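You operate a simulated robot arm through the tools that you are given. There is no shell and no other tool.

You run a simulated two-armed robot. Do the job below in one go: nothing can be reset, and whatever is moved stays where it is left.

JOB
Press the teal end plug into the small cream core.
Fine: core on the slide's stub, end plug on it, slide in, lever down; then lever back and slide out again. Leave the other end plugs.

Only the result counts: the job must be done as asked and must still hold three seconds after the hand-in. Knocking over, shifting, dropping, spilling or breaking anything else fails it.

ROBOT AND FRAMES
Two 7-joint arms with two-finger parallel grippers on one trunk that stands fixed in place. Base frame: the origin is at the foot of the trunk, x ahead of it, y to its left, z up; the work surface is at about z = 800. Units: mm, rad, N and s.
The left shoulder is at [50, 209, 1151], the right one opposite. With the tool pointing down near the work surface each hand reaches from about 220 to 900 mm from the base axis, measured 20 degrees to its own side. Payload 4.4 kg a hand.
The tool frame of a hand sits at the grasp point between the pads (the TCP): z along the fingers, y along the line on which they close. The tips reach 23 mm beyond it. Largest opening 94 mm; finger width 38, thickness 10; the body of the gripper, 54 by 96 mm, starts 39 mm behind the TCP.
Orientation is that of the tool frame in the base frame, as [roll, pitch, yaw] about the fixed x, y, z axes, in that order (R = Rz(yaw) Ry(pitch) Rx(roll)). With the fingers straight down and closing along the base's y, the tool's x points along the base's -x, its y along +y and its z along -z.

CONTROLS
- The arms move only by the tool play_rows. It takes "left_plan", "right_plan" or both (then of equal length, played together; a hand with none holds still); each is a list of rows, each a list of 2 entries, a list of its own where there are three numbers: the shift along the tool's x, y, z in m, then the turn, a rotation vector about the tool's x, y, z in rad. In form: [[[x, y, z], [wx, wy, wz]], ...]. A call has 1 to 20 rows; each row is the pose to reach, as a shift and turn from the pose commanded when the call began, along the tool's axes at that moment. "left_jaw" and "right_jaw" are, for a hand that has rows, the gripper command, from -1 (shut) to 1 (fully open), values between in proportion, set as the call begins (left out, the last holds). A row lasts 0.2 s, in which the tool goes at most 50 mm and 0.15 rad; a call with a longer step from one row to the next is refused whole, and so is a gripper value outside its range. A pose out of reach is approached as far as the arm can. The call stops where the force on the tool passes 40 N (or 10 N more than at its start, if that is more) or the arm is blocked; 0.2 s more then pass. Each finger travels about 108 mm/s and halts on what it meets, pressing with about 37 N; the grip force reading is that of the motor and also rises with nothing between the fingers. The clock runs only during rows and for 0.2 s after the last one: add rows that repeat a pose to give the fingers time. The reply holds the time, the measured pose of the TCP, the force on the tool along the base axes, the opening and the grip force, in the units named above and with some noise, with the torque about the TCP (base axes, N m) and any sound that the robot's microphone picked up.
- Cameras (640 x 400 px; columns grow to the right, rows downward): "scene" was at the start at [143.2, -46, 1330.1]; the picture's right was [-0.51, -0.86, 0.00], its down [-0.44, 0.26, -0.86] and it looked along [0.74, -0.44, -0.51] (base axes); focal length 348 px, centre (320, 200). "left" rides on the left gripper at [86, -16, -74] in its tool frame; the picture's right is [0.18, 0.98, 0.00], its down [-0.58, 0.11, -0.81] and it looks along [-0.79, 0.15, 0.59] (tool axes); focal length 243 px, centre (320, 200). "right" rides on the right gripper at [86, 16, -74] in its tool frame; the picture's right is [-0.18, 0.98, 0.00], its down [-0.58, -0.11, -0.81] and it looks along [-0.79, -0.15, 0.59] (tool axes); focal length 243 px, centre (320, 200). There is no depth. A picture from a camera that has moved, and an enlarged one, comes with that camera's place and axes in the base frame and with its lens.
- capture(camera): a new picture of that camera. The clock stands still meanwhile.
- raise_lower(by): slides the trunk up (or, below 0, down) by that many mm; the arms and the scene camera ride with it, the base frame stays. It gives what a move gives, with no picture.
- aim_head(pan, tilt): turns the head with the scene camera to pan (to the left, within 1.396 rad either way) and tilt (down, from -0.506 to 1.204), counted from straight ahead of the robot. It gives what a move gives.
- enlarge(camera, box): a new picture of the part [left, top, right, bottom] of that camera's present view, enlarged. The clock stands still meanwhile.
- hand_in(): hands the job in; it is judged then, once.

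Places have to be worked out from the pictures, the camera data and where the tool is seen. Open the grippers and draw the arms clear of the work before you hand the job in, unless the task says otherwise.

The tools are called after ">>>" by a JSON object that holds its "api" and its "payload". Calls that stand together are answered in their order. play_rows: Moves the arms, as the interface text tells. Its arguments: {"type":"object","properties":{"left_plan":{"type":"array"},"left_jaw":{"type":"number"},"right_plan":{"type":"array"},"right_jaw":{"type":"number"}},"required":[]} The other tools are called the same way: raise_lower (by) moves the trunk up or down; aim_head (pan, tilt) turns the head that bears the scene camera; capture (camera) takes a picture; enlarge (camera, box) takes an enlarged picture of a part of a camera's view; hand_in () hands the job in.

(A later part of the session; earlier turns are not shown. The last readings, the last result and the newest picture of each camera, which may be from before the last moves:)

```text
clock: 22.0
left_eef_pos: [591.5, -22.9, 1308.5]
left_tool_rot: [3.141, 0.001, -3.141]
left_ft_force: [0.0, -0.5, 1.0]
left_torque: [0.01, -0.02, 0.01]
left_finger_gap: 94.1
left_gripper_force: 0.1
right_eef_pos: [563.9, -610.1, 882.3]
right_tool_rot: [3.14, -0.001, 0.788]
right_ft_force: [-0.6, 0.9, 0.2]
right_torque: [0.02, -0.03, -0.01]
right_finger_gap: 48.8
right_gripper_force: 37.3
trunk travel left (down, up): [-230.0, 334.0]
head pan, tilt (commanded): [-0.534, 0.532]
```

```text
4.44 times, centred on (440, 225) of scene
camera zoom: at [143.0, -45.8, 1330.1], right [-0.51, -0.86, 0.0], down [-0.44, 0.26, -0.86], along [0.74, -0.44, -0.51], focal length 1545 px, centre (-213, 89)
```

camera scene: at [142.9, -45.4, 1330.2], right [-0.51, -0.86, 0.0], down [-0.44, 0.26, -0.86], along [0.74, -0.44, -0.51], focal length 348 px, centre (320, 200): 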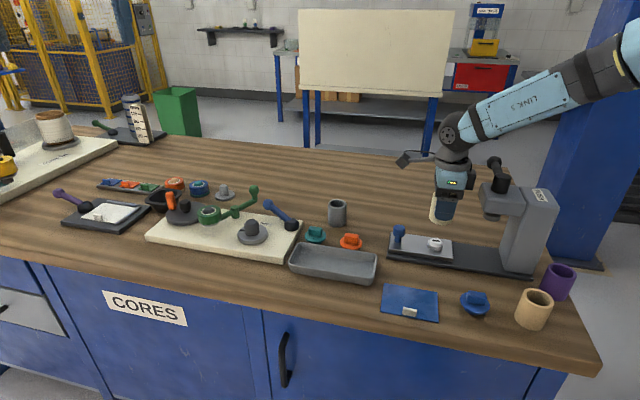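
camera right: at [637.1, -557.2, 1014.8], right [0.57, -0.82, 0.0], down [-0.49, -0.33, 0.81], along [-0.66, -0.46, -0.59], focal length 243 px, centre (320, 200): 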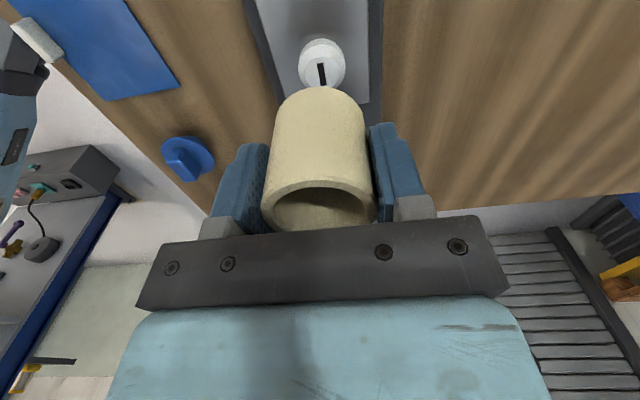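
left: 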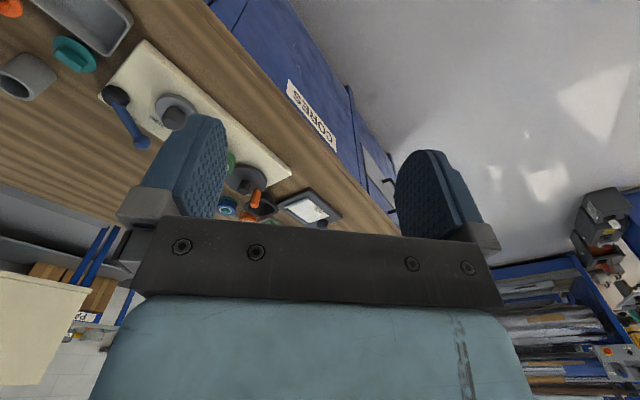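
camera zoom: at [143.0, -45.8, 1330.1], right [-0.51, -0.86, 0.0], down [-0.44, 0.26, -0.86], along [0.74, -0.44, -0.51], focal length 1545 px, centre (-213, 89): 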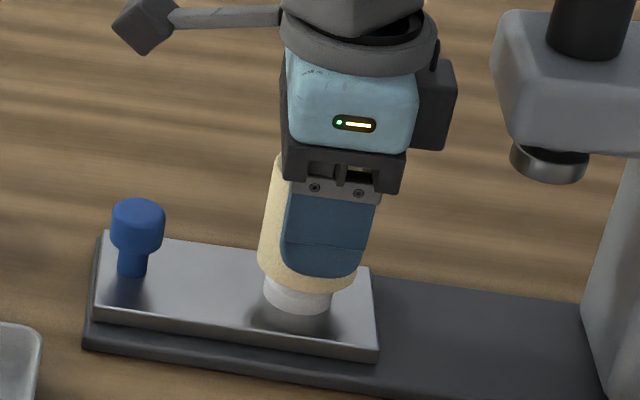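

Core sits just above the stub with perhaps 1 mm excess toward the press. I nudge +1 mm along x_t and lower slowly to seat it.

>>> {"api": "play_rows", "payload": {"right_plan": [[[0.001, 0, 0.003], [0, 0, 0]], [[0.001, 0, 0.006], [0, 0, 0]], [[0.001, 0, 0.009], [0, 0, 0]], [[0.001, 0, 0.012], [0, 0, 0]], [[0.001, 0, 0.014], [0, 0, 0]], [[0.001, 0, 0.016], [0, 0, 0]]]}}

>>> {"api": "enlarge", "payload": {"camera": "scene", "box": [380, 180, 500, 270]}}

```text
clock: 23.4
left_eef_pos: [591.3, -23.2, 1308.2]
left_tool_rot: [-3.141, 0.0, -3.141]
left_ft_force: [-0.2, -0.6, -0.3]
left_torque: [-0.01, -0.01, 0.0]
left_finger_gap: 94.0
left_gripper_force: 0.1
right_eef_pos: [564.7, -609.0, 866.7]
right_tool_rot: [-3.141, 0.0, 0.787]
right_ft_force: [0.0, -0.1, -0.6]
right_torque: [0.02, 0.0, -0.01]
right_finger_gap: 49.1
right_gripper_force: 36.7
trunk travel left (down, up): [-230.0, 334.0]
head pan, tilt (commanded): [-0.534, 0.532]
```

```text
4.44 times, centred on (440, 225) of scene
camera zoom: at [143.2, -46.1, 1330.1], right [-0.51, -0.86, 0.0], down [-0.44, 0.26, -0.86], along [0.74, -0.44, -0.51], focal length 1545 px, centre (-213, 89)
```

zoom: 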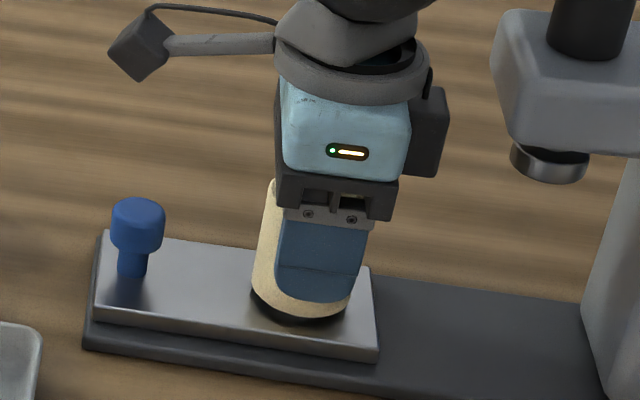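

No contact forces; the core is over the stub with about 5 mm to go. I continue slowly until it bottoms.

>>> {"api": "play_rows", "payload": {"right_plan": [[[0, 0, 0.0015], [0, 0, 0]], [[0, 0, 0.003], [0, 0, 0]], [[0, 0, 0.004], [0, 0, 0]], [[0, 0, 0.005], [0, 0, 0]], [[0, 0, 0.005], [0, 0, 0]]]}}

>>> {"api": "enlarge", "payload": {"camera": "scene", "box": [380, 180, 500, 270]}}

```text
clock: 24.6
left_eef_pos: [590.0, -22.6, 1308.2]
left_tool_rot: [-3.141, 0.0, -3.141]
left_ft_force: [-0.8, 0.6, -0.4]
left_torque: [-0.02, 0.01, 0.02]
left_finger_gap: 94.2
left_gripper_force: 0.1
right_eef_pos: [563.1, -608.1, 863.6]
right_tool_rot: [3.139, -0.001, 0.787]
right_ft_force: [-0.2, -2.5, 6.7]
right_torque: [0.03, 0.1, 0.0]
right_finger_gap: 49.0
right_gripper_force: 36.6
trunk travel left (down, up): [-230.0, 334.0]
head pan, tilt (commanded): [-0.534, 0.532]
```

```text
4.44 times, centred on (440, 225) of scene
camera zoom: at [142.5, -45.5, 1330.3], right [-0.51, -0.86, 0.0], down [-0.44, 0.26, -0.86], along [0.74, -0.44, -0.51], focal length 1545 px, centre (-213, 89)
```

zoom: 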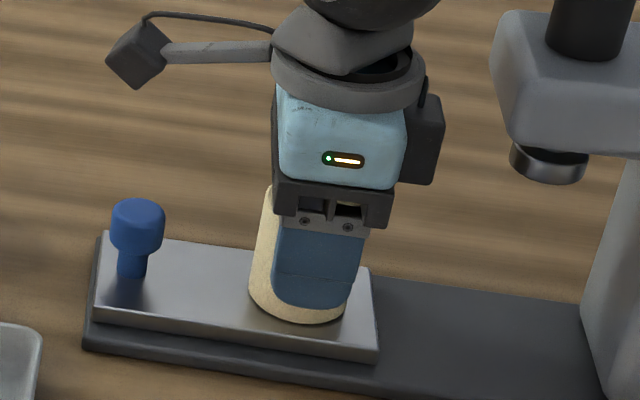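

Contact of about 7 N upward: the core is bottomed on the slide. I open the jaws and lift straight off.

>>> {"api": "play_rows", "payload": {"right_plan": [[[0, 0, -0.001], [0, 0, 0]], [[0, 0, -0.001], [0, 0, 0]], [[0, 0, -0.001], [0, 0, 0]]], "right_jaw": 1}}

>>> {"api": "play_rows", "payload": {"right_plan": [[[0, 0, -0.02], [0, 0, 0]], [[0, 0, -0.06], [0, 0, 0]], [[0, 0, -0.105], [0, 0, 0]], [[0, 0, -0.15], [0, 0, 0]], [[0, 0, -0.15], [0, 0, 0]]]}}

>>> {"api": "capture", "payload": {"camera": "right"}}

>>> {"api": "enlarge", "payload": {"camera": "scene", "box": [380, 150, 540, 270]}}

```text
clock: 25.4
left_eef_pos: [591.1, -22.8, 1307.8]
left_tool_rot: [3.141, 0.0, -3.141]
left_ft_force: [-0.3, -0.1, -0.1]
left_torque: [0.01, -0.02, 0.0]
left_finger_gap: 93.9
left_gripper_force: 0.1
right_eef_pos: [565.9, -609.4, 862.9]
right_tool_rot: [3.141, 0.001, 0.787]
right_ft_force: [1.0, -1.0, 0.9]
right_torque: [0.0, 0.0, 0.04]
right_finger_gap: 94.2
right_gripper_force: 0.1
trunk travel left (down, up): [-230.0, 334.0]
head pan, tilt (commanded): [-0.534, 0.532]
```

```text
clock: 26.6
left_eef_pos: [591.8, -23.5, 1306.6]
left_tool_rot: [-3.141, -0.001, -3.14]
left_ft_force: [-0.5, 0.4, -0.3]
left_torque: [-0.01, 0.05, -0.02]
left_finger_gap: 94.0
left_gripper_force: 0.1
right_eef_pos: [566.9, -609.5, 1015.3]
right_tool_rot: [3.141, 0.0, 0.788]
right_ft_force: [-0.5, -0.4, -0.1]
right_torque: [0.0, -0.01, 0.01]
right_finger_gap: 94.1
right_gripper_force: 0.0
trunk travel left (down, up): [-230.0, 334.0]
head pan, tilt (commanded): [-0.534, 0.532]
```

```text
taken
camera right: at [639.5, -559.0, 1088.2], right [0.57, -0.82, 0.0], down [-0.49, -0.33, 0.81], along [-0.67, -0.46, -0.59], focal length 243 px, centre (320, 200)
```

right: 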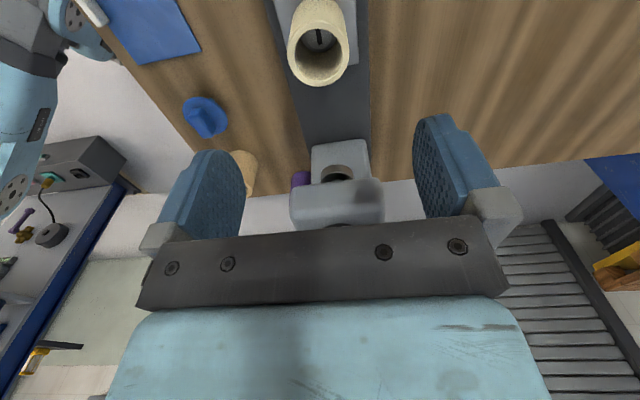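

```text
3.33 times, centred on (460, 210) of scene
camera zoom: at [143.7, -46.6, 1329.9], right [-0.51, -0.86, 0.0], down [-0.44, 0.26, -0.86], along [0.74, -0.44, -0.51], focal length 1159 px, centre (-147, 167)
```

zoom: 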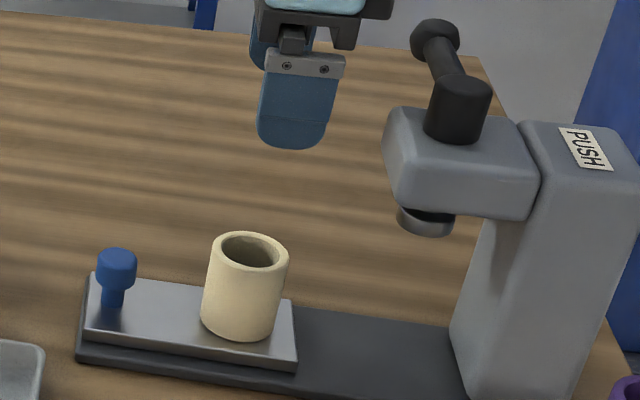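

The core sits on the stub. I zoom to measure its seated centre for the plug placement.

>>> {"api": "enlarge", "payload": {"camera": "right", "box": [250, 0, 390, 100]}}

>>> {"api": "enlarge", "payload": {"camera": "scene", "box": [400, 200, 480, 260]}}

```text
4.00 times, centred on (320, 50) of right
camera zoom: at [639.5, -559.0, 1088.2], right [0.57, -0.82, 0.0], down [-0.49, -0.33, 0.81], along [-0.67, -0.46, -0.59], focal length 970 px, centre (320, 800)
```

zoom: 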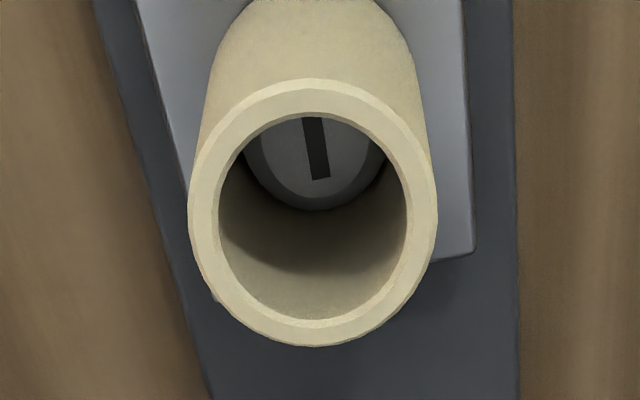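

```text
6.67 times, centred on (440, 230) of scene
camera zoom: at [143.7, -46.6, 1329.9], right [-0.51, -0.86, 0.0], down [-0.44, 0.26, -0.86], along [0.74, -0.44, -0.51], focal length 2318 px, centre (-480, 0)
```

zoom: 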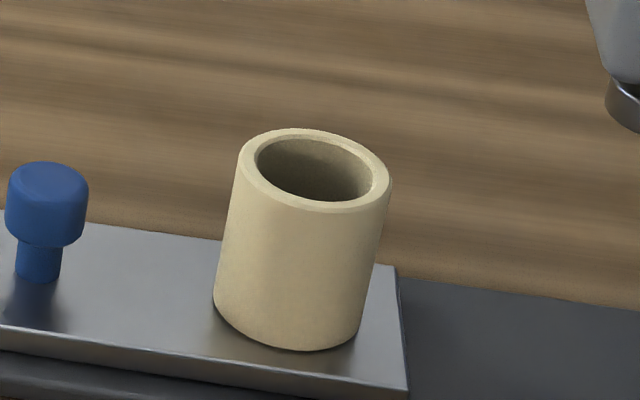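

Core centre is (565, -608.4), upright. Now I move to above the teal plug near (753, -394) at height 1110.

>>> {"api": "play_rows", "payload": {"right_plan": [[[0.03, -0.002, -0.03], [0, 0, 0]], [[0.07, -0.005, -0.05], [0, 0, 0]], [[0.11, -0.008, -0.07], [0, 0, 0]], [[0.15, -0.011, -0.085], [0, 0, 0]], [[0.19, -0.014, -0.095], [0, 0, 0]], [[0.23, -0.017, -0.095], [0, 0, 0]], [[0.265, -0.0195, -0.095], [0, 0, 0]], [[0.284, -0.0205, -0.095], [0, 0, 0]], [[0.284, -0.0205, -0.095], [0, 0, 0]]], "right_jaw": 1}}

>>> {"api": "capture", "payload": {"camera": "right"}}

```text
clock: 28.6
left_eef_pos: [590.9, -22.6, 1308.0]
left_tool_rot: [-3.14, 0.0, 3.141]
left_ft_force: [-0.5, -0.3, 0.5]
left_torque: [0.0, -0.02, 0.0]
left_finger_gap: 94.1
left_gripper_force: 0.1
right_eef_pos: [750.2, -391.8, 1107.0]
right_tool_rot: [3.14, 0.0, 0.784]
right_ft_force: [-0.5, 0.6, -0.2]
right_torque: [0.03, -0.04, 0.0]
right_finger_gap: 93.9
right_gripper_force: 0.1
trunk travel left (down, up): [-230.0, 334.0]
head pan, tilt (commanded): [-0.534, 0.532]
```

```text
taken
camera right: at [823.2, -342.5, 1181.8], right [0.57, -0.82, 0.0], down [-0.49, -0.33, 0.81], along [-0.66, -0.46, -0.59], focal length 243 px, centre (320, 200)
```

right: 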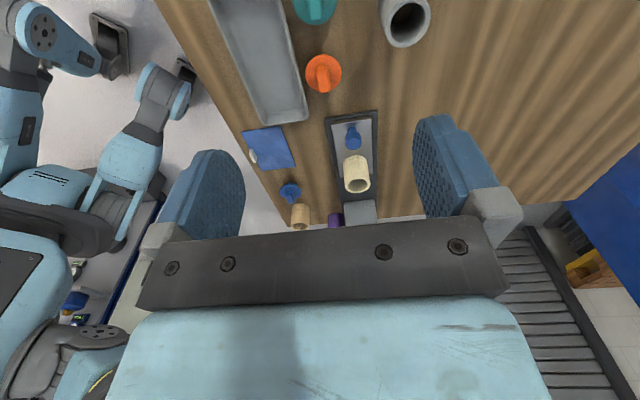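

The teal plug appears at the top edge of view, near column 315. I lower the trunk by 180 mm to reach it and look again.

>>> {"api": "raise_lower", "payload": {"by": -180}}

>>> {"api": "capture", "payload": {"camera": "right"}}

>>> {"api": "enlarge", "payload": {"camera": "scene", "box": [260, 90, 420, 220]}}

```text
clock: 30.6
left_eef_pos: [591.0, -22.8, 1128.5]
left_tool_rot: [-3.141, -0.001, -3.141]
left_ft_force: [-0.5, 0.6, 0.0]
left_torque: [0.04, -0.02, -0.01]
left_finger_gap: 93.9
left_gripper_force: 0.1
right_eef_pos: [750.2, -391.2, 927.0]
right_tool_rot: [3.139, 0.0, 0.787]
right_ft_force: [0.0, 0.9, -0.3]
right_torque: [0.01, 0.0, 0.01]
right_finger_gap: 94.2
right_gripper_force: 0.0
trunk travel left (down, up): [-50.0, 514.0]
head pan, tilt (commanded): [-0.534, 0.532]
```

```text
taken
camera right: at [823.1, -342.5, 1001.8], right [0.57, -0.82, 0.0], down [-0.49, -0.33, 0.81], along [-0.66, -0.46, -0.59], focal length 243 px, centre (320, 200)
```

right: 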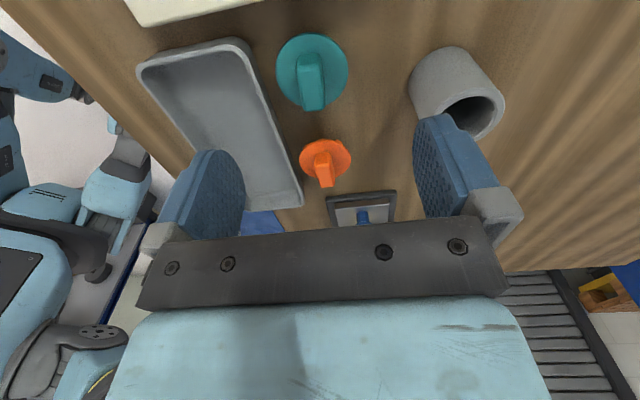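

```text
3.08 times, centred on (340, 155) of scene
camera zoom: at [142.9, -45.9, 1150.2], right [-0.51, -0.86, 0.0], down [-0.44, 0.26, -0.86], along [0.74, -0.44, -0.51], focal length 1070 px, centre (258, 338)
```

zoom: 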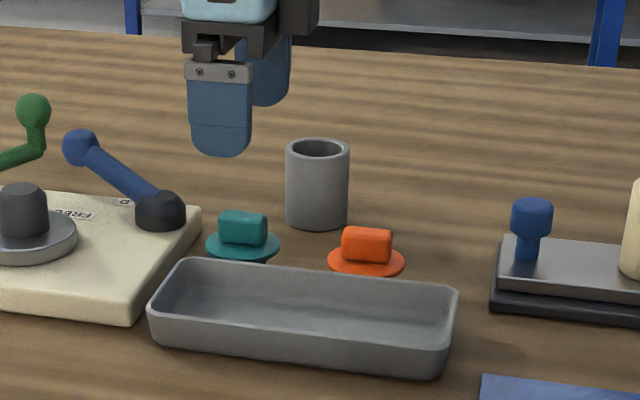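

I zoom on the teal plug for its centre and grip-block direction.

>>> {"api": "enlarge", "payload": {"camera": "right", "box": [230, 10, 390, 130]}}

>>> {"api": "enlarge", "payload": {"camera": "scene", "box": [300, 145, 372, 190]}}

```text
3.33 times, centred on (310, 70) of right
camera zoom: at [823.1, -342.5, 1001.8], right [0.57, -0.82, 0.0], down [-0.49, -0.33, 0.81], along [-0.66, -0.46, -0.59], focal length 809 px, centre (353, 633)
```

zoom: 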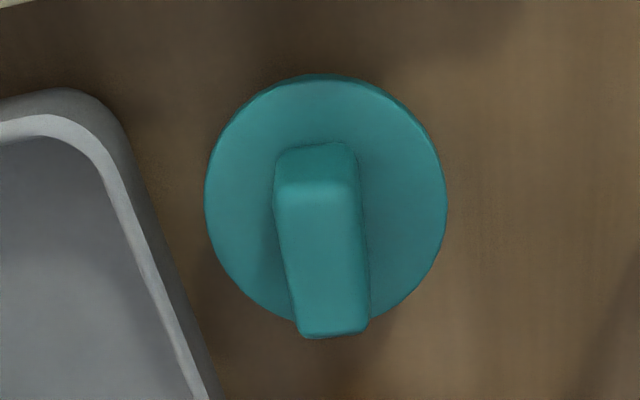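

```text
8.89 times, centred on (336, 168) of scene
camera zoom: at [142.9, -45.9, 1150.2], right [-0.51, -0.86, 0.0], down [-0.44, 0.26, -0.86], along [0.74, -0.44, -0.51], focal length 3090 px, centre (178, 489)
```

zoom: 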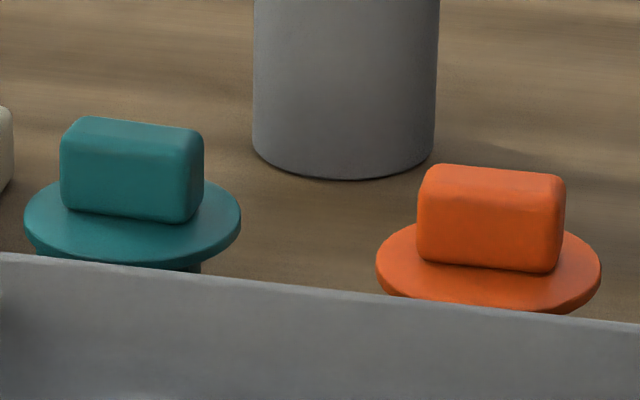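

The teal plug's centre is about (745, -387.5), flange top z≈817, grip block ~16 mm wide, top z≈842, its axis ~40–45°. The tray rim is close, so I set the jaws to ~38 mm, shift over the block and descend to z 900 for a check.

>>> {"api": "play_rows", "payload": {"right_plan": [[[-0.0005, -0.003, 0.0], [0, 0, 0.03]], [[-0.0007, -0.0062, 0.0], [0, 0, 0.057]], [[-0.0007, -0.0062, 0.014], [0, 0, 0.057]], [[-0.0007, -0.0062, 0.027], [0, 0, 0.057]], [[-0.0007, -0.0062, 0.027], [0, 0, 0.057]]], "right_jaw": -0.2}}

>>> {"api": "capture", "payload": {"camera": "right"}}

>>> {"api": "enlarge", "payload": {"camera": "right", "box": [240, 40, 400, 160]}}

```text
clock: 31.8
left_eef_pos: [591.0, -23.6, 1127.3]
left_tool_rot: [3.141, -0.001, -3.141]
left_ft_force: [-0.1, -0.3, 0.1]
left_torque: [-0.01, -0.03, 0.02]
left_finger_gap: 94.3
left_gripper_force: 0.1
right_eef_pos: [745.3, -386.7, 900.1]
right_tool_rot: [3.141, 0.001, 0.731]
right_ft_force: [-1.1, -0.4, 0.3]
right_torque: [0.03, -0.02, 0.02]
right_finger_gap: 37.4
right_gripper_force: 0.1
trunk travel left (down, up): [-50.0, 514.0]
head pan, tilt (commanded): [-0.534, 0.532]
```

```text
taken
camera right: at [820.6, -342.1, 974.9], right [0.52, -0.86, 0.0], down [-0.51, -0.31, 0.81], along [-0.69, -0.42, -0.59], focal length 243 px, centre (320, 200)
```

right: 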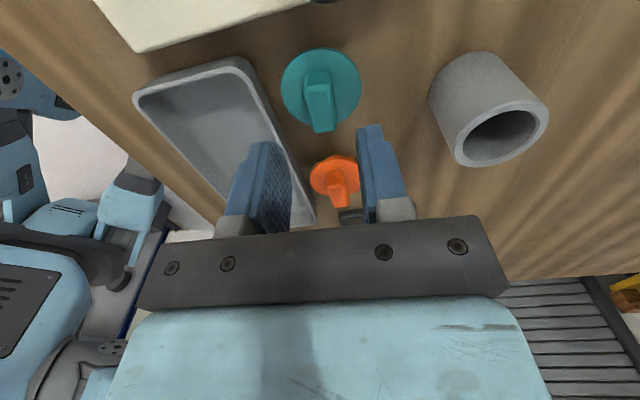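

```text
3.33 times, centred on (320, 100) of right
camera zoom: at [820.6, -342.1, 974.9], right [0.52, -0.86, 0.0], down [-0.51, -0.31, 0.81], along [-0.69, -0.42, -0.59], focal length 809 px, centre (320, 533)
```

zoom: 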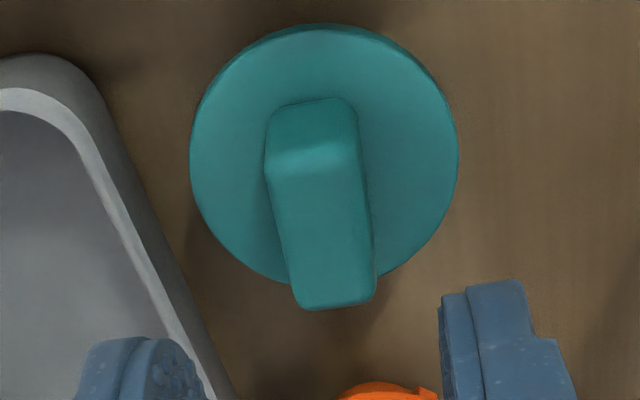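

The block's axis is at 40.5° and its centre within 1.5 mm of the TCP. To stay clear of the tray rim I narrow the jaws to ~30 mm, bias 1.5 mm away from the tray and descend to z 849.

>>> {"api": "play_rows", "payload": {"right_plan": [[[-0.0014, 0.002, 0.0], [0, 0, 0.02]], [[-0.0014, 0.002, 0.015], [0, 0, 0.02]], [[-0.0014, 0.002, 0.03], [0, 0, 0.02]], [[-0.0014, 0.002, 0.043], [0, 0, 0.02]], [[-0.0014, 0.002, 0.051], [0, 0, 0.02]], [[-0.0014, 0.002, 0.051], [0, 0, 0.02]]], "right_jaw": -0.36}}

>>> {"api": "capture", "payload": {"camera": "right"}}

>>> {"api": "enlarge", "payload": {"camera": "scene", "box": [270, 110, 390, 200]}}

```text
clock: 33.2
left_eef_pos: [589.8, -23.8, 1128.4]
left_tool_rot: [3.141, 0.002, 3.139]
left_ft_force: [-0.1, -0.7, -0.1]
left_torque: [-0.01, 0.03, 0.0]
left_finger_gap: 94.0
left_gripper_force: 0.1
right_eef_pos: [745.5, -391.5, 849.3]
right_tool_rot: [-3.14, 0.001, 0.71]
right_ft_force: [0.7, -0.2, -0.3]
right_torque: [-0.03, 0.01, 0.02]
right_finger_gap: 29.8
right_gripper_force: 0.0
trunk travel left (down, up): [-50.0, 514.0]
head pan, tilt (commanded): [-0.534, 0.532]
```

```text
taken
camera right: at [822.1, -346.9, 922.7], right [0.5, -0.87, 0.0], down [-0.51, -0.3, 0.81], along [-0.7, -0.4, -0.59], focal length 243 px, centre (320, 200)
```

right: 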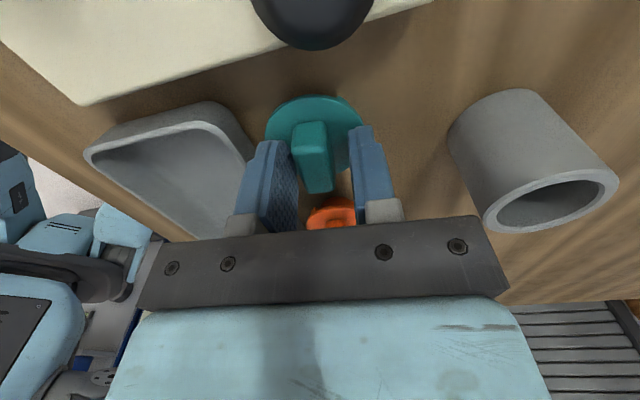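

```text
4.44 times, centred on (330, 155) of scene
camera zoom: at [143.1, -45.9, 1150.1], right [-0.51, -0.86, 0.0], down [-0.44, 0.26, -0.86], along [0.74, -0.44, -0.51], focal length 1545 px, centre (276, 400)
```

zoom: 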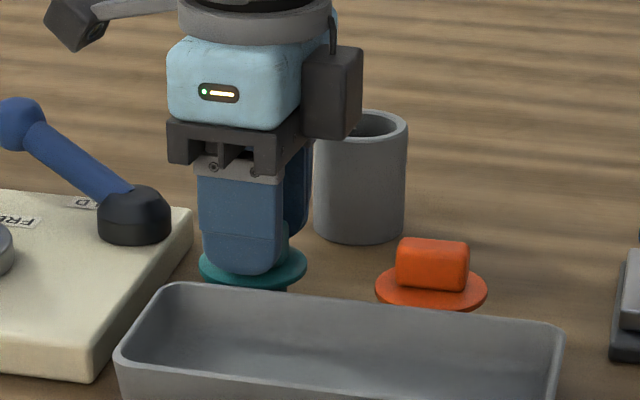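

The block is between the pads with no contact. I close the gripper.

>>> {"api": "play_rows", "payload": {"right_plan": [[[0, 0, 0], [0, 0, 0]], [[0, 0, 0], [0, 0, 0]], [[0, 0, 0], [0, 0, 0]], [[0, 0, 0], [0, 0, 0]]], "right_jaw": -1}}

>>> {"api": "capture", "payload": {"camera": "right"}}

```text
clock: 34.2
left_eef_pos: [591.8, -23.6, 1128.3]
left_tool_rot: [3.14, 0.001, 3.141]
left_ft_force: [-0.6, 0.7, 0.3]
left_torque: [0.03, 0.01, -0.01]
left_finger_gap: 94.4
left_gripper_force: 0.2
right_eef_pos: [747.1, -390.7, 847.7]
right_tool_rot: [-3.141, 0.003, 0.711]
right_ft_force: [0.0, 0.3, 0.2]
right_torque: [0.02, -0.04, -0.01]
right_finger_gap: 15.8
right_gripper_force: 37.6
trunk travel left (down, up): [-50.0, 514.0]
head pan, tilt (commanded): [-0.534, 0.532]
```

```text
taken
camera right: at [822.2, -346.9, 922.9], right [0.5, -0.87, 0.0], down [-0.51, -0.3, 0.81], along [-0.7, -0.4, -0.59], focal length 243 px, centre (320, 200)
```

right: 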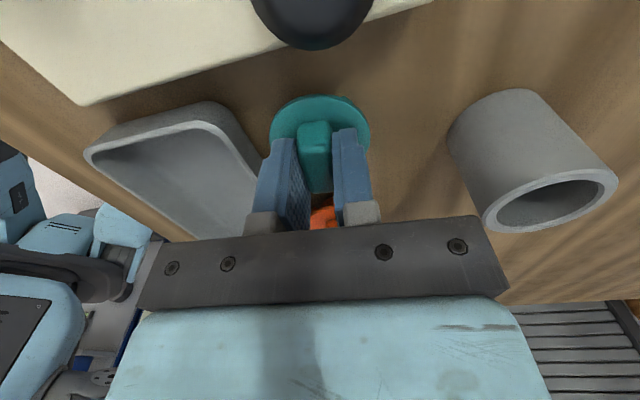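

Gripped at 15.8 mm gap, 37.6 N. I lift the plug straight up 70 mm and look at it.

>>> {"api": "play_rows", "payload": {"right_plan": [[[0, 0, -0.008], [0, 0, 0]], [[0, 0, -0.025], [0, 0, 0]], [[0, 0, -0.05], [0, 0, 0]], [[0, 0, -0.08], [0, 0, 0]], [[0, 0, -0.08], [0, 0, 0]]]}}

>>> {"api": "capture", "payload": {"camera": "right"}}

>>> {"api": "enlarge", "payload": {"camera": "scene", "box": [270, 80, 390, 200]}}

```text
clock: 35.4
left_eef_pos: [591.5, -23.2, 1127.1]
left_tool_rot: [3.141, 0.001, -3.141]
left_ft_force: [0.4, -0.8, -0.9]
left_torque: [-0.01, -0.03, 0.01]
left_finger_gap: 93.9
left_gripper_force: 0.2
right_eef_pos: [745.5, -390.2, 929.5]
right_tool_rot: [-3.142, 0.0, 0.71]
right_ft_force: [-0.5, -1.3, -0.4]
right_torque: [-0.01, 0.0, -0.03]
right_finger_gap: 15.8
right_gripper_force: 36.8
trunk travel left (down, up): [-50.0, 514.0]
head pan, tilt (commanded): [-0.534, 0.532]
```

```text
taken
camera right: at [822.5, -347.4, 1004.3], right [0.5, -0.87, 0.0], down [-0.51, -0.3, 0.81], along [-0.7, -0.4, -0.59], focal length 243 px, centre (320, 200)
```

right: 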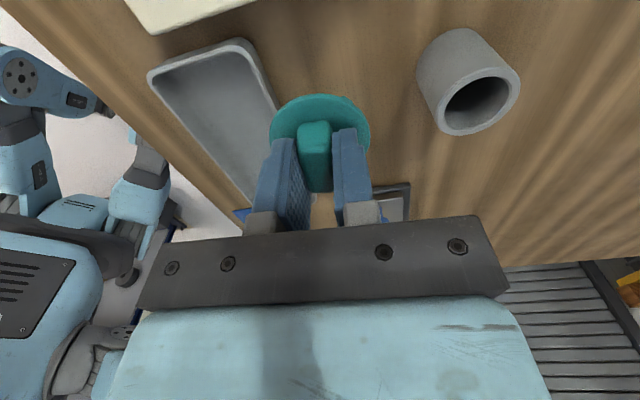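

```text
3.33 times, centred on (330, 140) of scene
camera zoom: at [143.4, -46.1, 1150.0], right [-0.51, -0.86, 0.0], down [-0.44, 0.26, -0.86], along [0.74, -0.44, -0.51], focal length 1159 px, centre (287, 400)
```

zoom: 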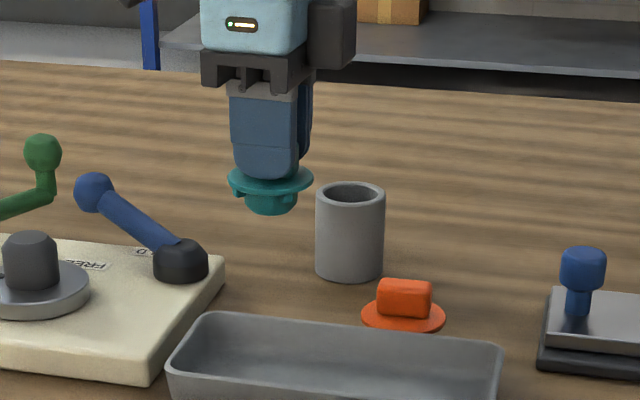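

The plug is held; I zoom on its underside to see the shape that goes into the bore.

>>> {"api": "enlarge", "payload": {"camera": "scene", "box": [305, 115, 353, 150]}}

>>> {"api": "enlarge", "payload": {"camera": "right", "box": [250, 80, 390, 200]}}

```text
11.43 times, centred on (329, 132) of scene
camera zoom: at [143.4, -46.1, 1150.0], right [-0.51, -0.86, 0.0], down [-0.44, 0.26, -0.86], along [0.74, -0.44, -0.51], focal length 3973 px, centre (217, 971)
```

zoom: 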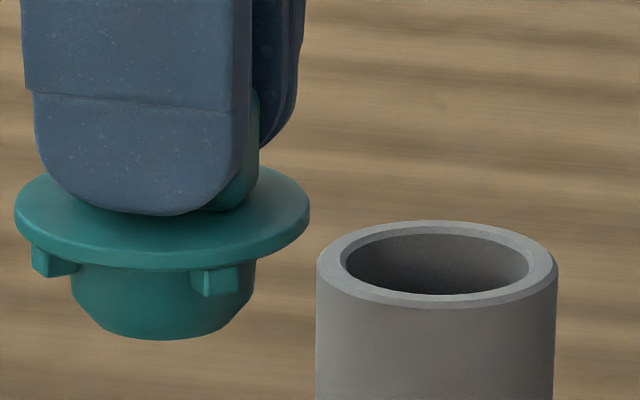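

```text
3.33 times, centred on (320, 140) of right
camera zoom: at [822.5, -347.4, 1004.3], right [0.5, -0.87, 0.0], down [-0.51, -0.3, 0.81], along [-0.7, -0.4, -0.59], focal length 809 px, centre (320, 400)
```

zoom: 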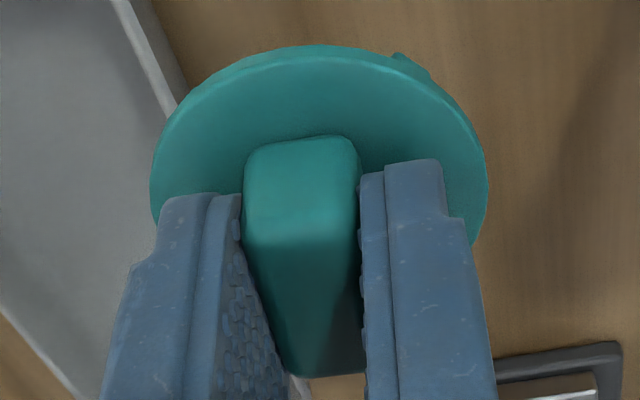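

The plug has a tapered spigot (~34 mm) that fits the 37 mm bore and small lugs under the flange. I raise the trunk back 180 mm before going to the press.

>>> {"api": "raise_lower", "payload": {"by": 180}}

>>> {"api": "enlarge", "payload": {"camera": "scene", "box": [280, 130, 380, 200]}}

```text
clock: 37.4
left_eef_pos: [590.5, -23.2, 1307.5]
left_tool_rot: [3.141, -0.001, 3.141]
left_ft_force: [0.6, -0.4, -1.0]
left_torque: [0.01, -0.01, 0.01]
left_finger_gap: 94.0
left_gripper_force: 0.0
right_eef_pos: [745.9, -392.1, 1109.2]
right_tool_rot: [3.141, -0.001, 0.709]
right_ft_force: [0.4, -0.2, -0.1]
right_torque: [0.01, -0.01, -0.04]
right_finger_gap: 16.0
right_gripper_force: 36.7
trunk travel left (down, up): [-230.0, 334.0]
head pan, tilt (commanded): [-0.534, 0.532]
```

```text
5.71 times, centred on (330, 165) of scene
camera zoom: at [143.4, -46.0, 1330.0], right [-0.51, -0.86, 0.0], down [-0.44, 0.26, -0.86], along [0.74, -0.44, -0.51], focal length 1986 px, centre (263, 400)
```

zoom: 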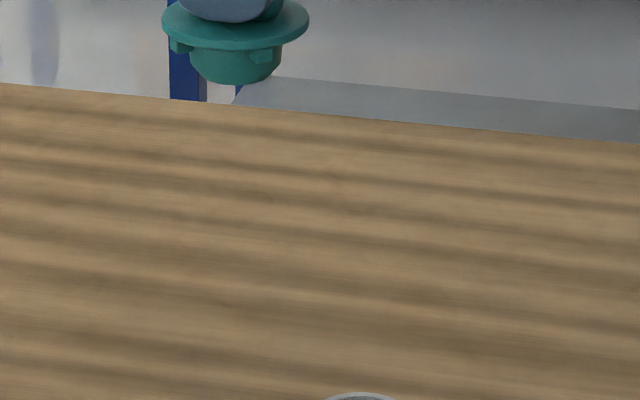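

Now I carry the plug to above the core: TCP target about (565.7, -607.7, 1050), turning 4° so the grip block lines up with the slide.

>>> {"api": "play_rows", "payload": {"right_plan": [[[-0.035, 0.006, 0], [0, 0, -0.01]], [[-0.075, 0.0125, 0], [0, 0, -0.02]], [[-0.115, 0.0192, 0], [0, 0, -0.03]], [[-0.155, 0.0259, 0], [0, 0, -0.04]], [[-0.195, 0.0326, 0], [0, 0, -0.05]], [[-0.235, 0.0393, 0.01], [0, 0, -0.06]], [[-0.265, 0.0443, 0.03], [0, 0, -0.07]], [[-0.2771, 0.0463, 0.059], [0, 0, -0.076]], [[-0.2771, 0.0463, 0.059], [0, 0, -0.076]]]}}

>>> {"api": "capture", "payload": {"camera": "right"}}

>>> {"api": "capture", "payload": {"camera": "scene"}}

```text
clock: 39.4
left_eef_pos: [589.8, -21.7, 1308.3]
left_tool_rot: [-3.141, -0.001, -3.141]
left_ft_force: [0.7, -1.0, -0.7]
left_torque: [0.01, 0.0, 0.01]
left_finger_gap: 93.9
left_gripper_force: 0.0
right_eef_pos: [567.2, -605.1, 1050.2]
right_tool_rot: [3.14, 0.0, 0.786]
right_ft_force: [-0.4, -0.3, 0.8]
right_torque: [0.02, 0.0, 0.01]
right_finger_gap: 15.6
right_gripper_force: 36.9
trunk travel left (down, up): [-230.0, 334.0]
head pan, tilt (commanded): [-0.534, 0.532]
```

```text
taken
camera right: at [638.9, -555.2, 1125.4], right [0.57, -0.82, 0.0], down [-0.49, -0.33, 0.81], along [-0.66, -0.46, -0.59], focal length 243 px, centre (320, 200)
```

right: 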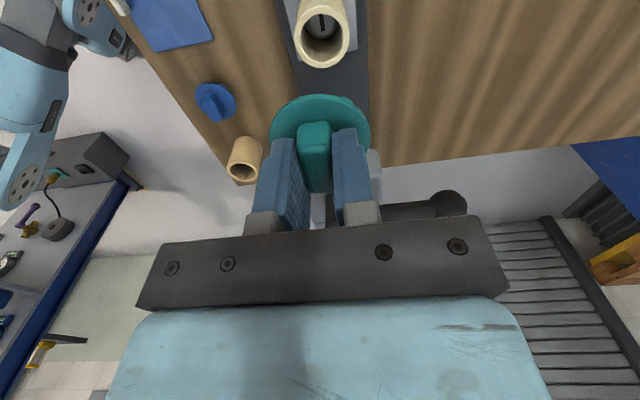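

```text
taken
camera scene: at [142.8, -45.6, 1330.2], right [-0.51, -0.86, 0.0], down [-0.44, 0.26, -0.86], along [0.74, -0.44, -0.51], focal length 348 px, centre (320, 200)
```

scene: 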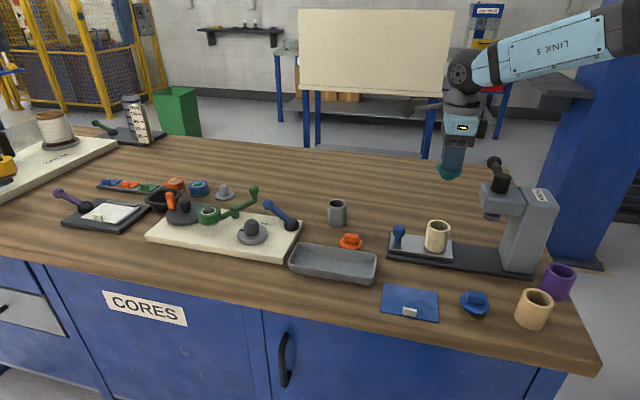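

I enlarge the core view for a relative alignment check.

>>> {"api": "enlarge", "payload": {"camera": "right", "box": [250, 0, 390, 100]}}

```text
4.00 times, centred on (320, 50) of right
camera zoom: at [638.9, -555.2, 1125.4], right [0.57, -0.82, 0.0], down [-0.49, -0.33, 0.81], along [-0.66, -0.46, -0.59], focal length 970 px, centre (320, 800)
```

zoom: 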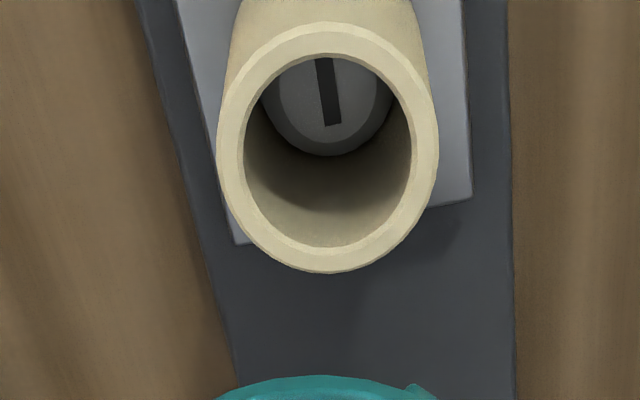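

The core is 2.8 mm along -x_t and 1.1 mm along +y_t from the plug axis. I correct and descend to TCP z 945 (plug bottom ≈ 897).

>>> {"api": "play_rows", "payload": {"right_plan": [[[-0.0028, 0.0011, 0.02], [0, 0, 0]], [[-0.0028, 0.0011, 0.045], [0, 0, 0]], [[-0.0028, 0.0011, 0.07], [0, 0, 0]], [[-0.0028, 0.0011, 0.09], [0, 0, 0]], [[-0.0028, 0.0011, 0.105], [0, 0, 0]], [[-0.0028, 0.0011, 0.105], [0, 0, 0]]]}}

>>> {"api": "enlarge", "payload": {"camera": "right", "box": [240, 20, 400, 160]}}

>>> {"api": "enlarge", "payload": {"camera": "scene", "box": [390, 140, 530, 260]}}

```text
clock: 40.8
left_eef_pos: [590.6, -23.2, 1308.2]
left_tool_rot: [-3.142, -0.001, 3.14]
left_ft_force: [-1.0, -0.5, 2.2]
left_torque: [-0.03, -0.01, 0.02]
left_finger_gap: 94.1
left_gripper_force: 0.0
right_eef_pos: [564.8, -608.7, 943.5]
right_tool_rot: [3.141, 0.001, 0.786]
right_ft_force: [1.2, -0.2, -0.5]
right_torque: [0.01, 0.0, 0.0]
right_finger_gap: 15.9
right_gripper_force: 36.7
trunk travel left (down, up): [-230.0, 334.0]
head pan, tilt (commanded): [-0.534, 0.532]
```

```text
2.86 times, centred on (320, 90) of right
camera zoom: at [638.2, -559.1, 1018.9], right [0.56, -0.83, 0.0], down [-0.49, -0.33, 0.81], along [-0.67, -0.46, -0.59], focal length 693 px, centre (320, 514)
```

zoom: 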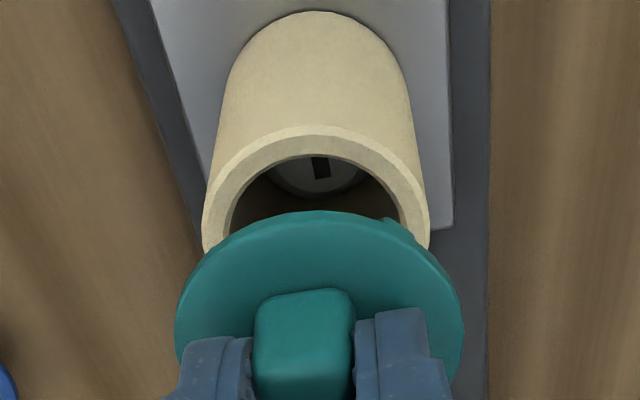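

```text
3.33 times, centred on (460, 200) of scene
camera zoom: at [143.0, -45.9, 1330.1], right [-0.51, -0.86, 0.0], down [-0.44, 0.26, -0.86], along [0.74, -0.44, -0.51], focal length 1159 px, centre (-147, 200)
```

zoom: 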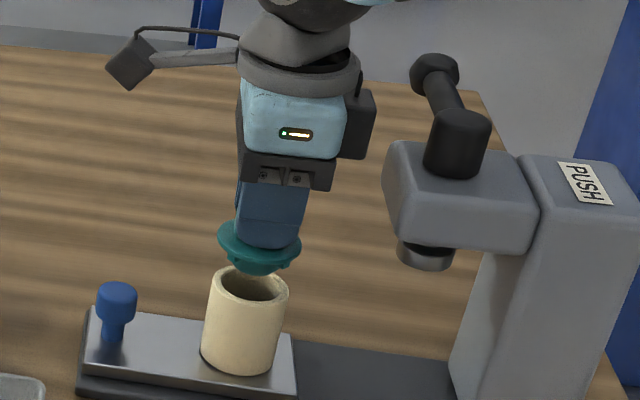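

Alignment is within ~1 mm. I nudge slightly and lower the plug to TCP ≈ 924, watching the force.

>>> {"api": "play_rows", "payload": {"right_plan": [[[0.0007, -0.0006, 0.006], [0, 0, 0]], [[0.0007, -0.0006, 0.011], [0, 0, 0]], [[0.0007, -0.0006, 0.014], [0, 0, 0]], [[0.0007, -0.0006, 0.017], [0, 0, 0]], [[0.0007, -0.0006, 0.02], [0, 0, 0]]]}}

>>> {"api": "enlarge", "payload": {"camera": "scene", "box": [410, 180, 490, 250]}}

```text
clock: 42.0
left_eef_pos: [591.5, -23.6, 1307.2]
left_tool_rot: [-3.141, 0.0, -3.142]
left_ft_force: [-0.7, 0.0, 0.3]
left_torque: [-0.02, 0.02, -0.01]
left_finger_gap: 94.1
left_gripper_force: 0.0
right_eef_pos: [565.6, -609.6, 925.7]
right_tool_rot: [3.139, -0.001, 0.786]
right_ft_force: [-0.4, -0.1, 0.5]
right_torque: [0.01, 0.01, 0.06]
right_finger_gap: 15.8
right_gripper_force: 37.3
trunk travel left (down, up): [-230.0, 334.0]
head pan, tilt (commanded): [-0.534, 0.532]
```

```text
5.71 times, centred on (450, 215) of scene
camera zoom: at [143.2, -46.1, 1330.1], right [-0.51, -0.86, 0.0], down [-0.44, 0.26, -0.86], along [0.74, -0.44, -0.51], focal length 1986 px, centre (-423, 114)
```

zoom: 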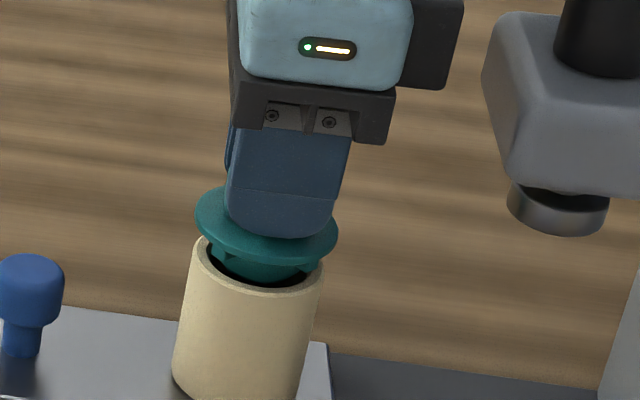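

The spigot is entering the bore with no load. I continue down a few mm at a time.

>>> {"api": "play_rows", "payload": {"right_plan": [[[0, 0, 0.0015], [0, 0, 0]], [[0, 0, 0.003], [0, 0, 0]], [[0, 0, 0.0045], [0, 0, 0]], [[0, 0, 0.0045], [0, 0, 0]]]}}

>>> {"api": "enlarge", "payload": {"camera": "scene", "box": [410, 180, 490, 250]}}

```text
clock: 43.0
left_eef_pos: [591.8, -22.9, 1307.6]
left_tool_rot: [3.141, -0.001, 3.141]
left_ft_force: [-0.2, 0.6, 0.4]
left_torque: [-0.01, -0.01, 0.01]
left_finger_gap: 94.1
left_gripper_force: 0.1
right_eef_pos: [566.2, -607.4, 921.7]
right_tool_rot: [-3.141, 0.0, 0.785]
right_ft_force: [0.0, -0.7, -0.4]
right_torque: [0.0, 0.01, 0.0]
right_finger_gap: 15.6
right_gripper_force: 36.6
trunk travel left (down, up): [-230.0, 334.0]
head pan, tilt (commanded): [-0.534, 0.532]
```

```text
5.71 times, centred on (450, 215) of scene
camera zoom: at [143.2, -46.0, 1330.1], right [-0.51, -0.86, 0.0], down [-0.44, 0.26, -0.86], along [0.74, -0.44, -0.51], focal length 1986 px, centre (-423, 114)
```

zoom: 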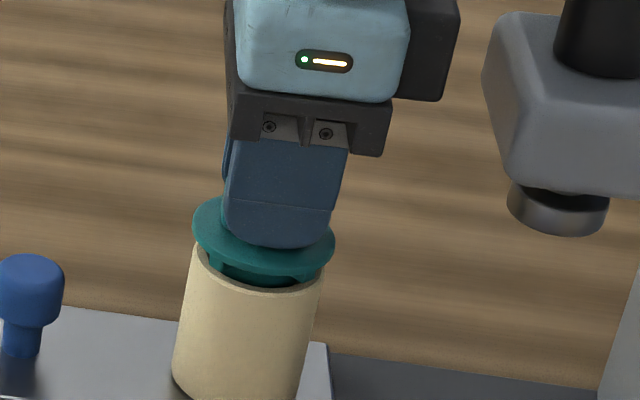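

Still no load; the lugs are about to meet the rim. A few more mm down.

>>> {"api": "play_rows", "payload": {"right_plan": [[[0, 0, 0.001], [0, 0, 0]], [[0, 0, 0.002], [0, 0, 0]], [[0, 0, 0.003], [0, 0, 0]], [[0, 0, 0.003], [0, 0, 0]]]}}

>>> {"api": "enlarge", "payload": {"camera": "scene", "box": [410, 180, 490, 250]}}

```text
clock: 44.0
left_eef_pos: [590.7, -23.4, 1308.4]
left_tool_rot: [-3.142, 0.0, 3.141]
left_ft_force: [-0.2, 0.3, 0.0]
left_torque: [0.01, 0.0, 0.0]
left_finger_gap: 93.9
left_gripper_force: 0.1
right_eef_pos: [564.7, -608.2, 918.1]
right_tool_rot: [3.141, -0.001, 0.784]
right_ft_force: [0.0, -0.1, -1.2]
right_torque: [0.01, 0.03, 0.03]
right_finger_gap: 15.7
right_gripper_force: 36.9
trunk travel left (down, up): [-230.0, 334.0]
head pan, tilt (commanded): [-0.534, 0.532]
```

```text
5.71 times, centred on (450, 215) of scene
camera zoom: at [143.2, -46.0, 1330.1], right [-0.51, -0.86, 0.0], down [-0.44, 0.26, -0.86], along [0.74, -0.44, -0.51], focal length 1986 px, centre (-423, 114)
```

zoom: 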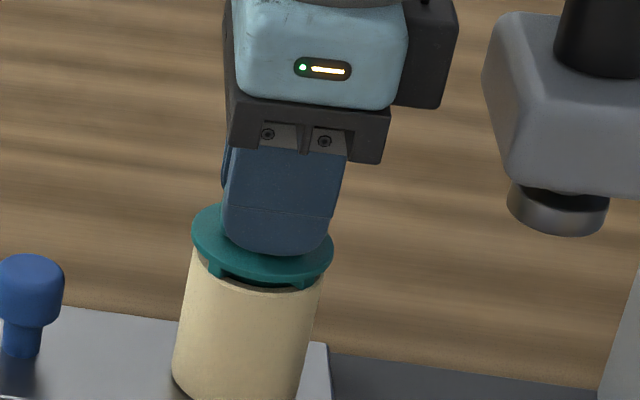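

Lugs are right at the rim, still no force. Continue 3 mm further.

>>> {"api": "play_rows", "payload": {"right_plan": [[[0, 0, 0.001], [0, 0, 0]], [[0, 0, 0.002], [0, 0, 0]], [[0, 0, 0.003], [0, 0, 0]], [[0, 0, 0.003], [0, 0, 0]]]}}

>>> {"api": "enlarge", "payload": {"camera": "scene", "box": [415, 200, 475, 245]}}

```text
clock: 45.0
left_eef_pos: [590.0, -23.8, 1309.9]
left_tool_rot: [-3.138, 0.003, -3.141]
left_ft_force: [-0.9, 0.0, 0.4]
left_torque: [-0.01, 0.01, -0.03]
left_finger_gap: 93.7
left_gripper_force: 0.1
right_eef_pos: [564.7, -607.5, 917.4]
right_tool_rot: [3.137, -0.001, 0.785]
right_ft_force: [0.8, -5.3, 17.2]
right_torque: [-0.19, 0.1, 0.01]
right_finger_gap: 15.6
right_gripper_force: 36.9
trunk travel left (down, up): [-230.0, 334.0]
head pan, tilt (commanded): [-0.534, 0.532]
```

```text
8.89 times, centred on (445, 222) of scene
camera zoom: at [141.6, -44.7, 1330.6], right [-0.51, -0.86, 0.0], down [-0.44, 0.26, -0.86], along [0.74, -0.44, -0.51], focal length 3090 px, centre (-791, 0)
```

zoom: 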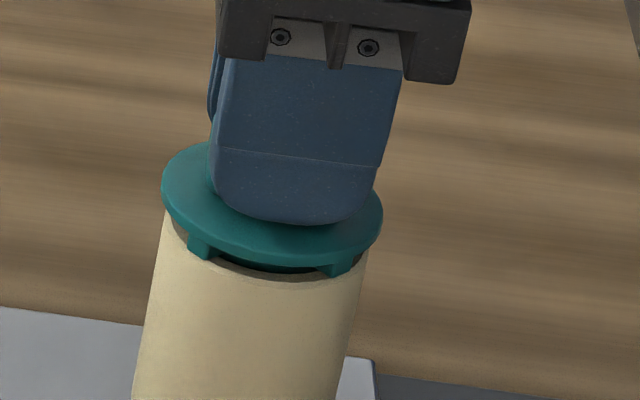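

About 17 N: the lugs rest on the rim with the spigot inside the bore. I ease off 1.5 mm and open the jaws moderately.

>>> {"api": "play_rows", "payload": {"right_plan": [[[0, 0, -0.0015], [0, 0, 0]], [[0, 0, -0.0015], [0, 0, 0]]]}}

>>> {"api": "play_rows", "payload": {"right_plan": [[[0, 0, 0], [0, 0, 0]], [[0, 0, 0], [0, 0, 0]], [[0, 0, 0], [0, 0, 0]]], "right_jaw": -0.1}}

>>> {"api": "enlarge", "payload": {"camera": "scene", "box": [415, 200, 475, 245]}}

>>> {"api": "capture", "payload": {"camera": "right"}}

```text
clock: 45.6
left_eef_pos: [589.4, -21.7, 1308.6]
left_tool_rot: [-3.14, 0.001, 3.14]
left_ft_force: [0.1, 0.5, 0.1]
left_torque: [-0.01, 0.03, 0.01]
left_finger_gap: 94.0
left_gripper_force: 0.0
right_eef_pos: [565.0, -607.8, 918.0]
right_tool_rot: [3.141, -0.001, 0.783]
right_ft_force: [4.2, -1.9, 10.6]
right_torque: [0.02, -0.14, -0.02]
right_finger_gap: 15.8
right_gripper_force: 36.3
trunk travel left (down, up): [-230.0, 334.0]
head pan, tilt (commanded): [-0.534, 0.532]
```

```text
clock: 46.4
left_eef_pos: [590.1, -22.9, 1307.6]
left_tool_rot: [-3.14, 0.001, -3.14]
left_ft_force: [0.9, 0.0, 0.4]
left_torque: [-0.03, 0.01, -0.01]
left_finger_gap: 94.1
left_gripper_force: 0.0
right_eef_pos: [565.1, -609.5, 917.0]
right_tool_rot: [-3.141, 0.0, 0.785]
right_ft_force: [0.7, -0.4, 0.1]
right_torque: [-0.04, 0.0, 0.01]
right_finger_gap: 42.2
right_gripper_force: 0.0
trunk travel left (down, up): [-230.0, 334.0]
head pan, tilt (commanded): [-0.534, 0.532]
```

```text
8.89 times, centred on (445, 222) of scene
camera zoom: at [143.2, -45.9, 1330.0], right [-0.51, -0.86, 0.0], down [-0.44, 0.26, -0.86], along [0.74, -0.44, -0.51], focal length 3090 px, centre (-791, 0)
```

zoom: 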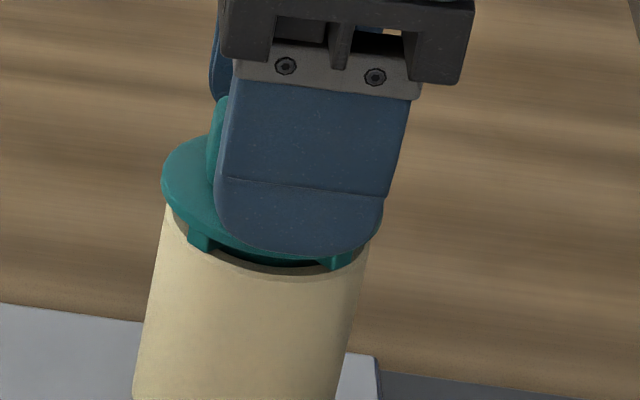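

```text
taken
camera right: at [637.4, -559.2, 991.0], right [0.56, -0.83, 0.0], down [-0.49, -0.33, 0.81], along [-0.67, -0.46, -0.59], focal length 243 px, centre (320, 200)
```

right: 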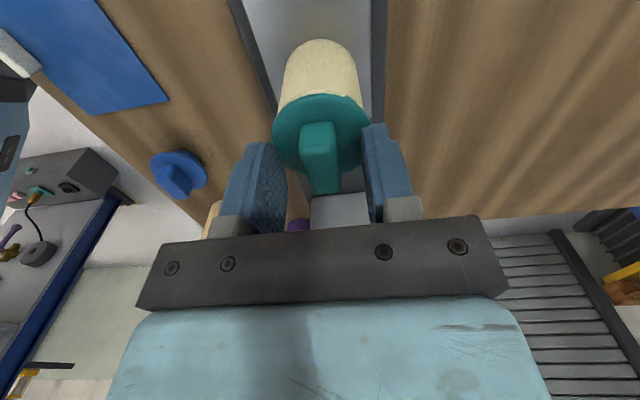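

The plug is released and sits on the core. I lift straight up 110 mm and inspect.

>>> {"api": "play_rows", "payload": {"right_plan": [[[0, 0, -0.015], [0, 0, 0]], [[0, 0, -0.04], [0, 0, 0]], [[0, 0, -0.08], [0, 0, 0]], [[0, 0, -0.115], [0, 0, 0]], [[0, 0, -0.115], [0, 0, 0]]]}}

>>> {"api": "capture", "payload": {"camera": "right"}}

>>> {"api": "enlarge", "payload": {"camera": "scene", "box": [390, 180, 490, 260]}}

```text
clock: 47.6
left_eef_pos: [592.0, -24.0, 1307.3]
left_tool_rot: [3.141, -0.001, 3.141]
left_ft_force: [0.4, 0.2, -0.3]
left_torque: [0.01, 0.04, -0.01]
left_finger_gap: 94.2
left_gripper_force: 0.0
right_eef_pos: [562.7, -610.3, 1032.1]
right_tool_rot: [-3.141, 0.0, 0.786]
right_ft_force: [0.6, -0.8, 0.2]
right_torque: [0.0, -0.02, 0.06]
right_finger_gap: 42.3
right_gripper_force: 0.0
trunk travel left (down, up): [-230.0, 334.0]
head pan, tilt (commanded): [-0.534, 0.532]
```

```text
taken
camera right: at [635.7, -560.3, 1107.5], right [0.57, -0.82, 0.0], down [-0.49, -0.33, 0.81], along [-0.67, -0.46, -0.59], focal length 243 px, centre (320, 200)
```

right: 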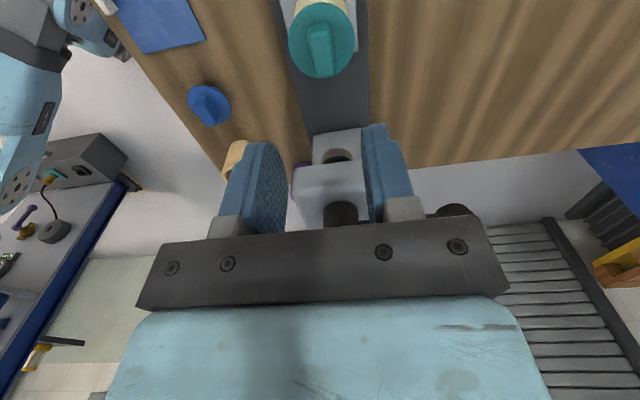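

```text
5.00 times, centred on (440, 220) of scene
camera zoom: at [143.6, -46.3, 1330.0], right [-0.51, -0.86, 0.0], down [-0.44, 0.26, -0.86], along [0.74, -0.44, -0.51], focal length 1738 px, centre (-280, 100)
```

zoom: 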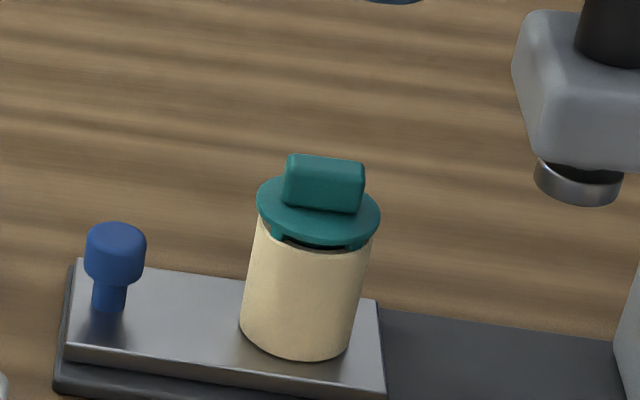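

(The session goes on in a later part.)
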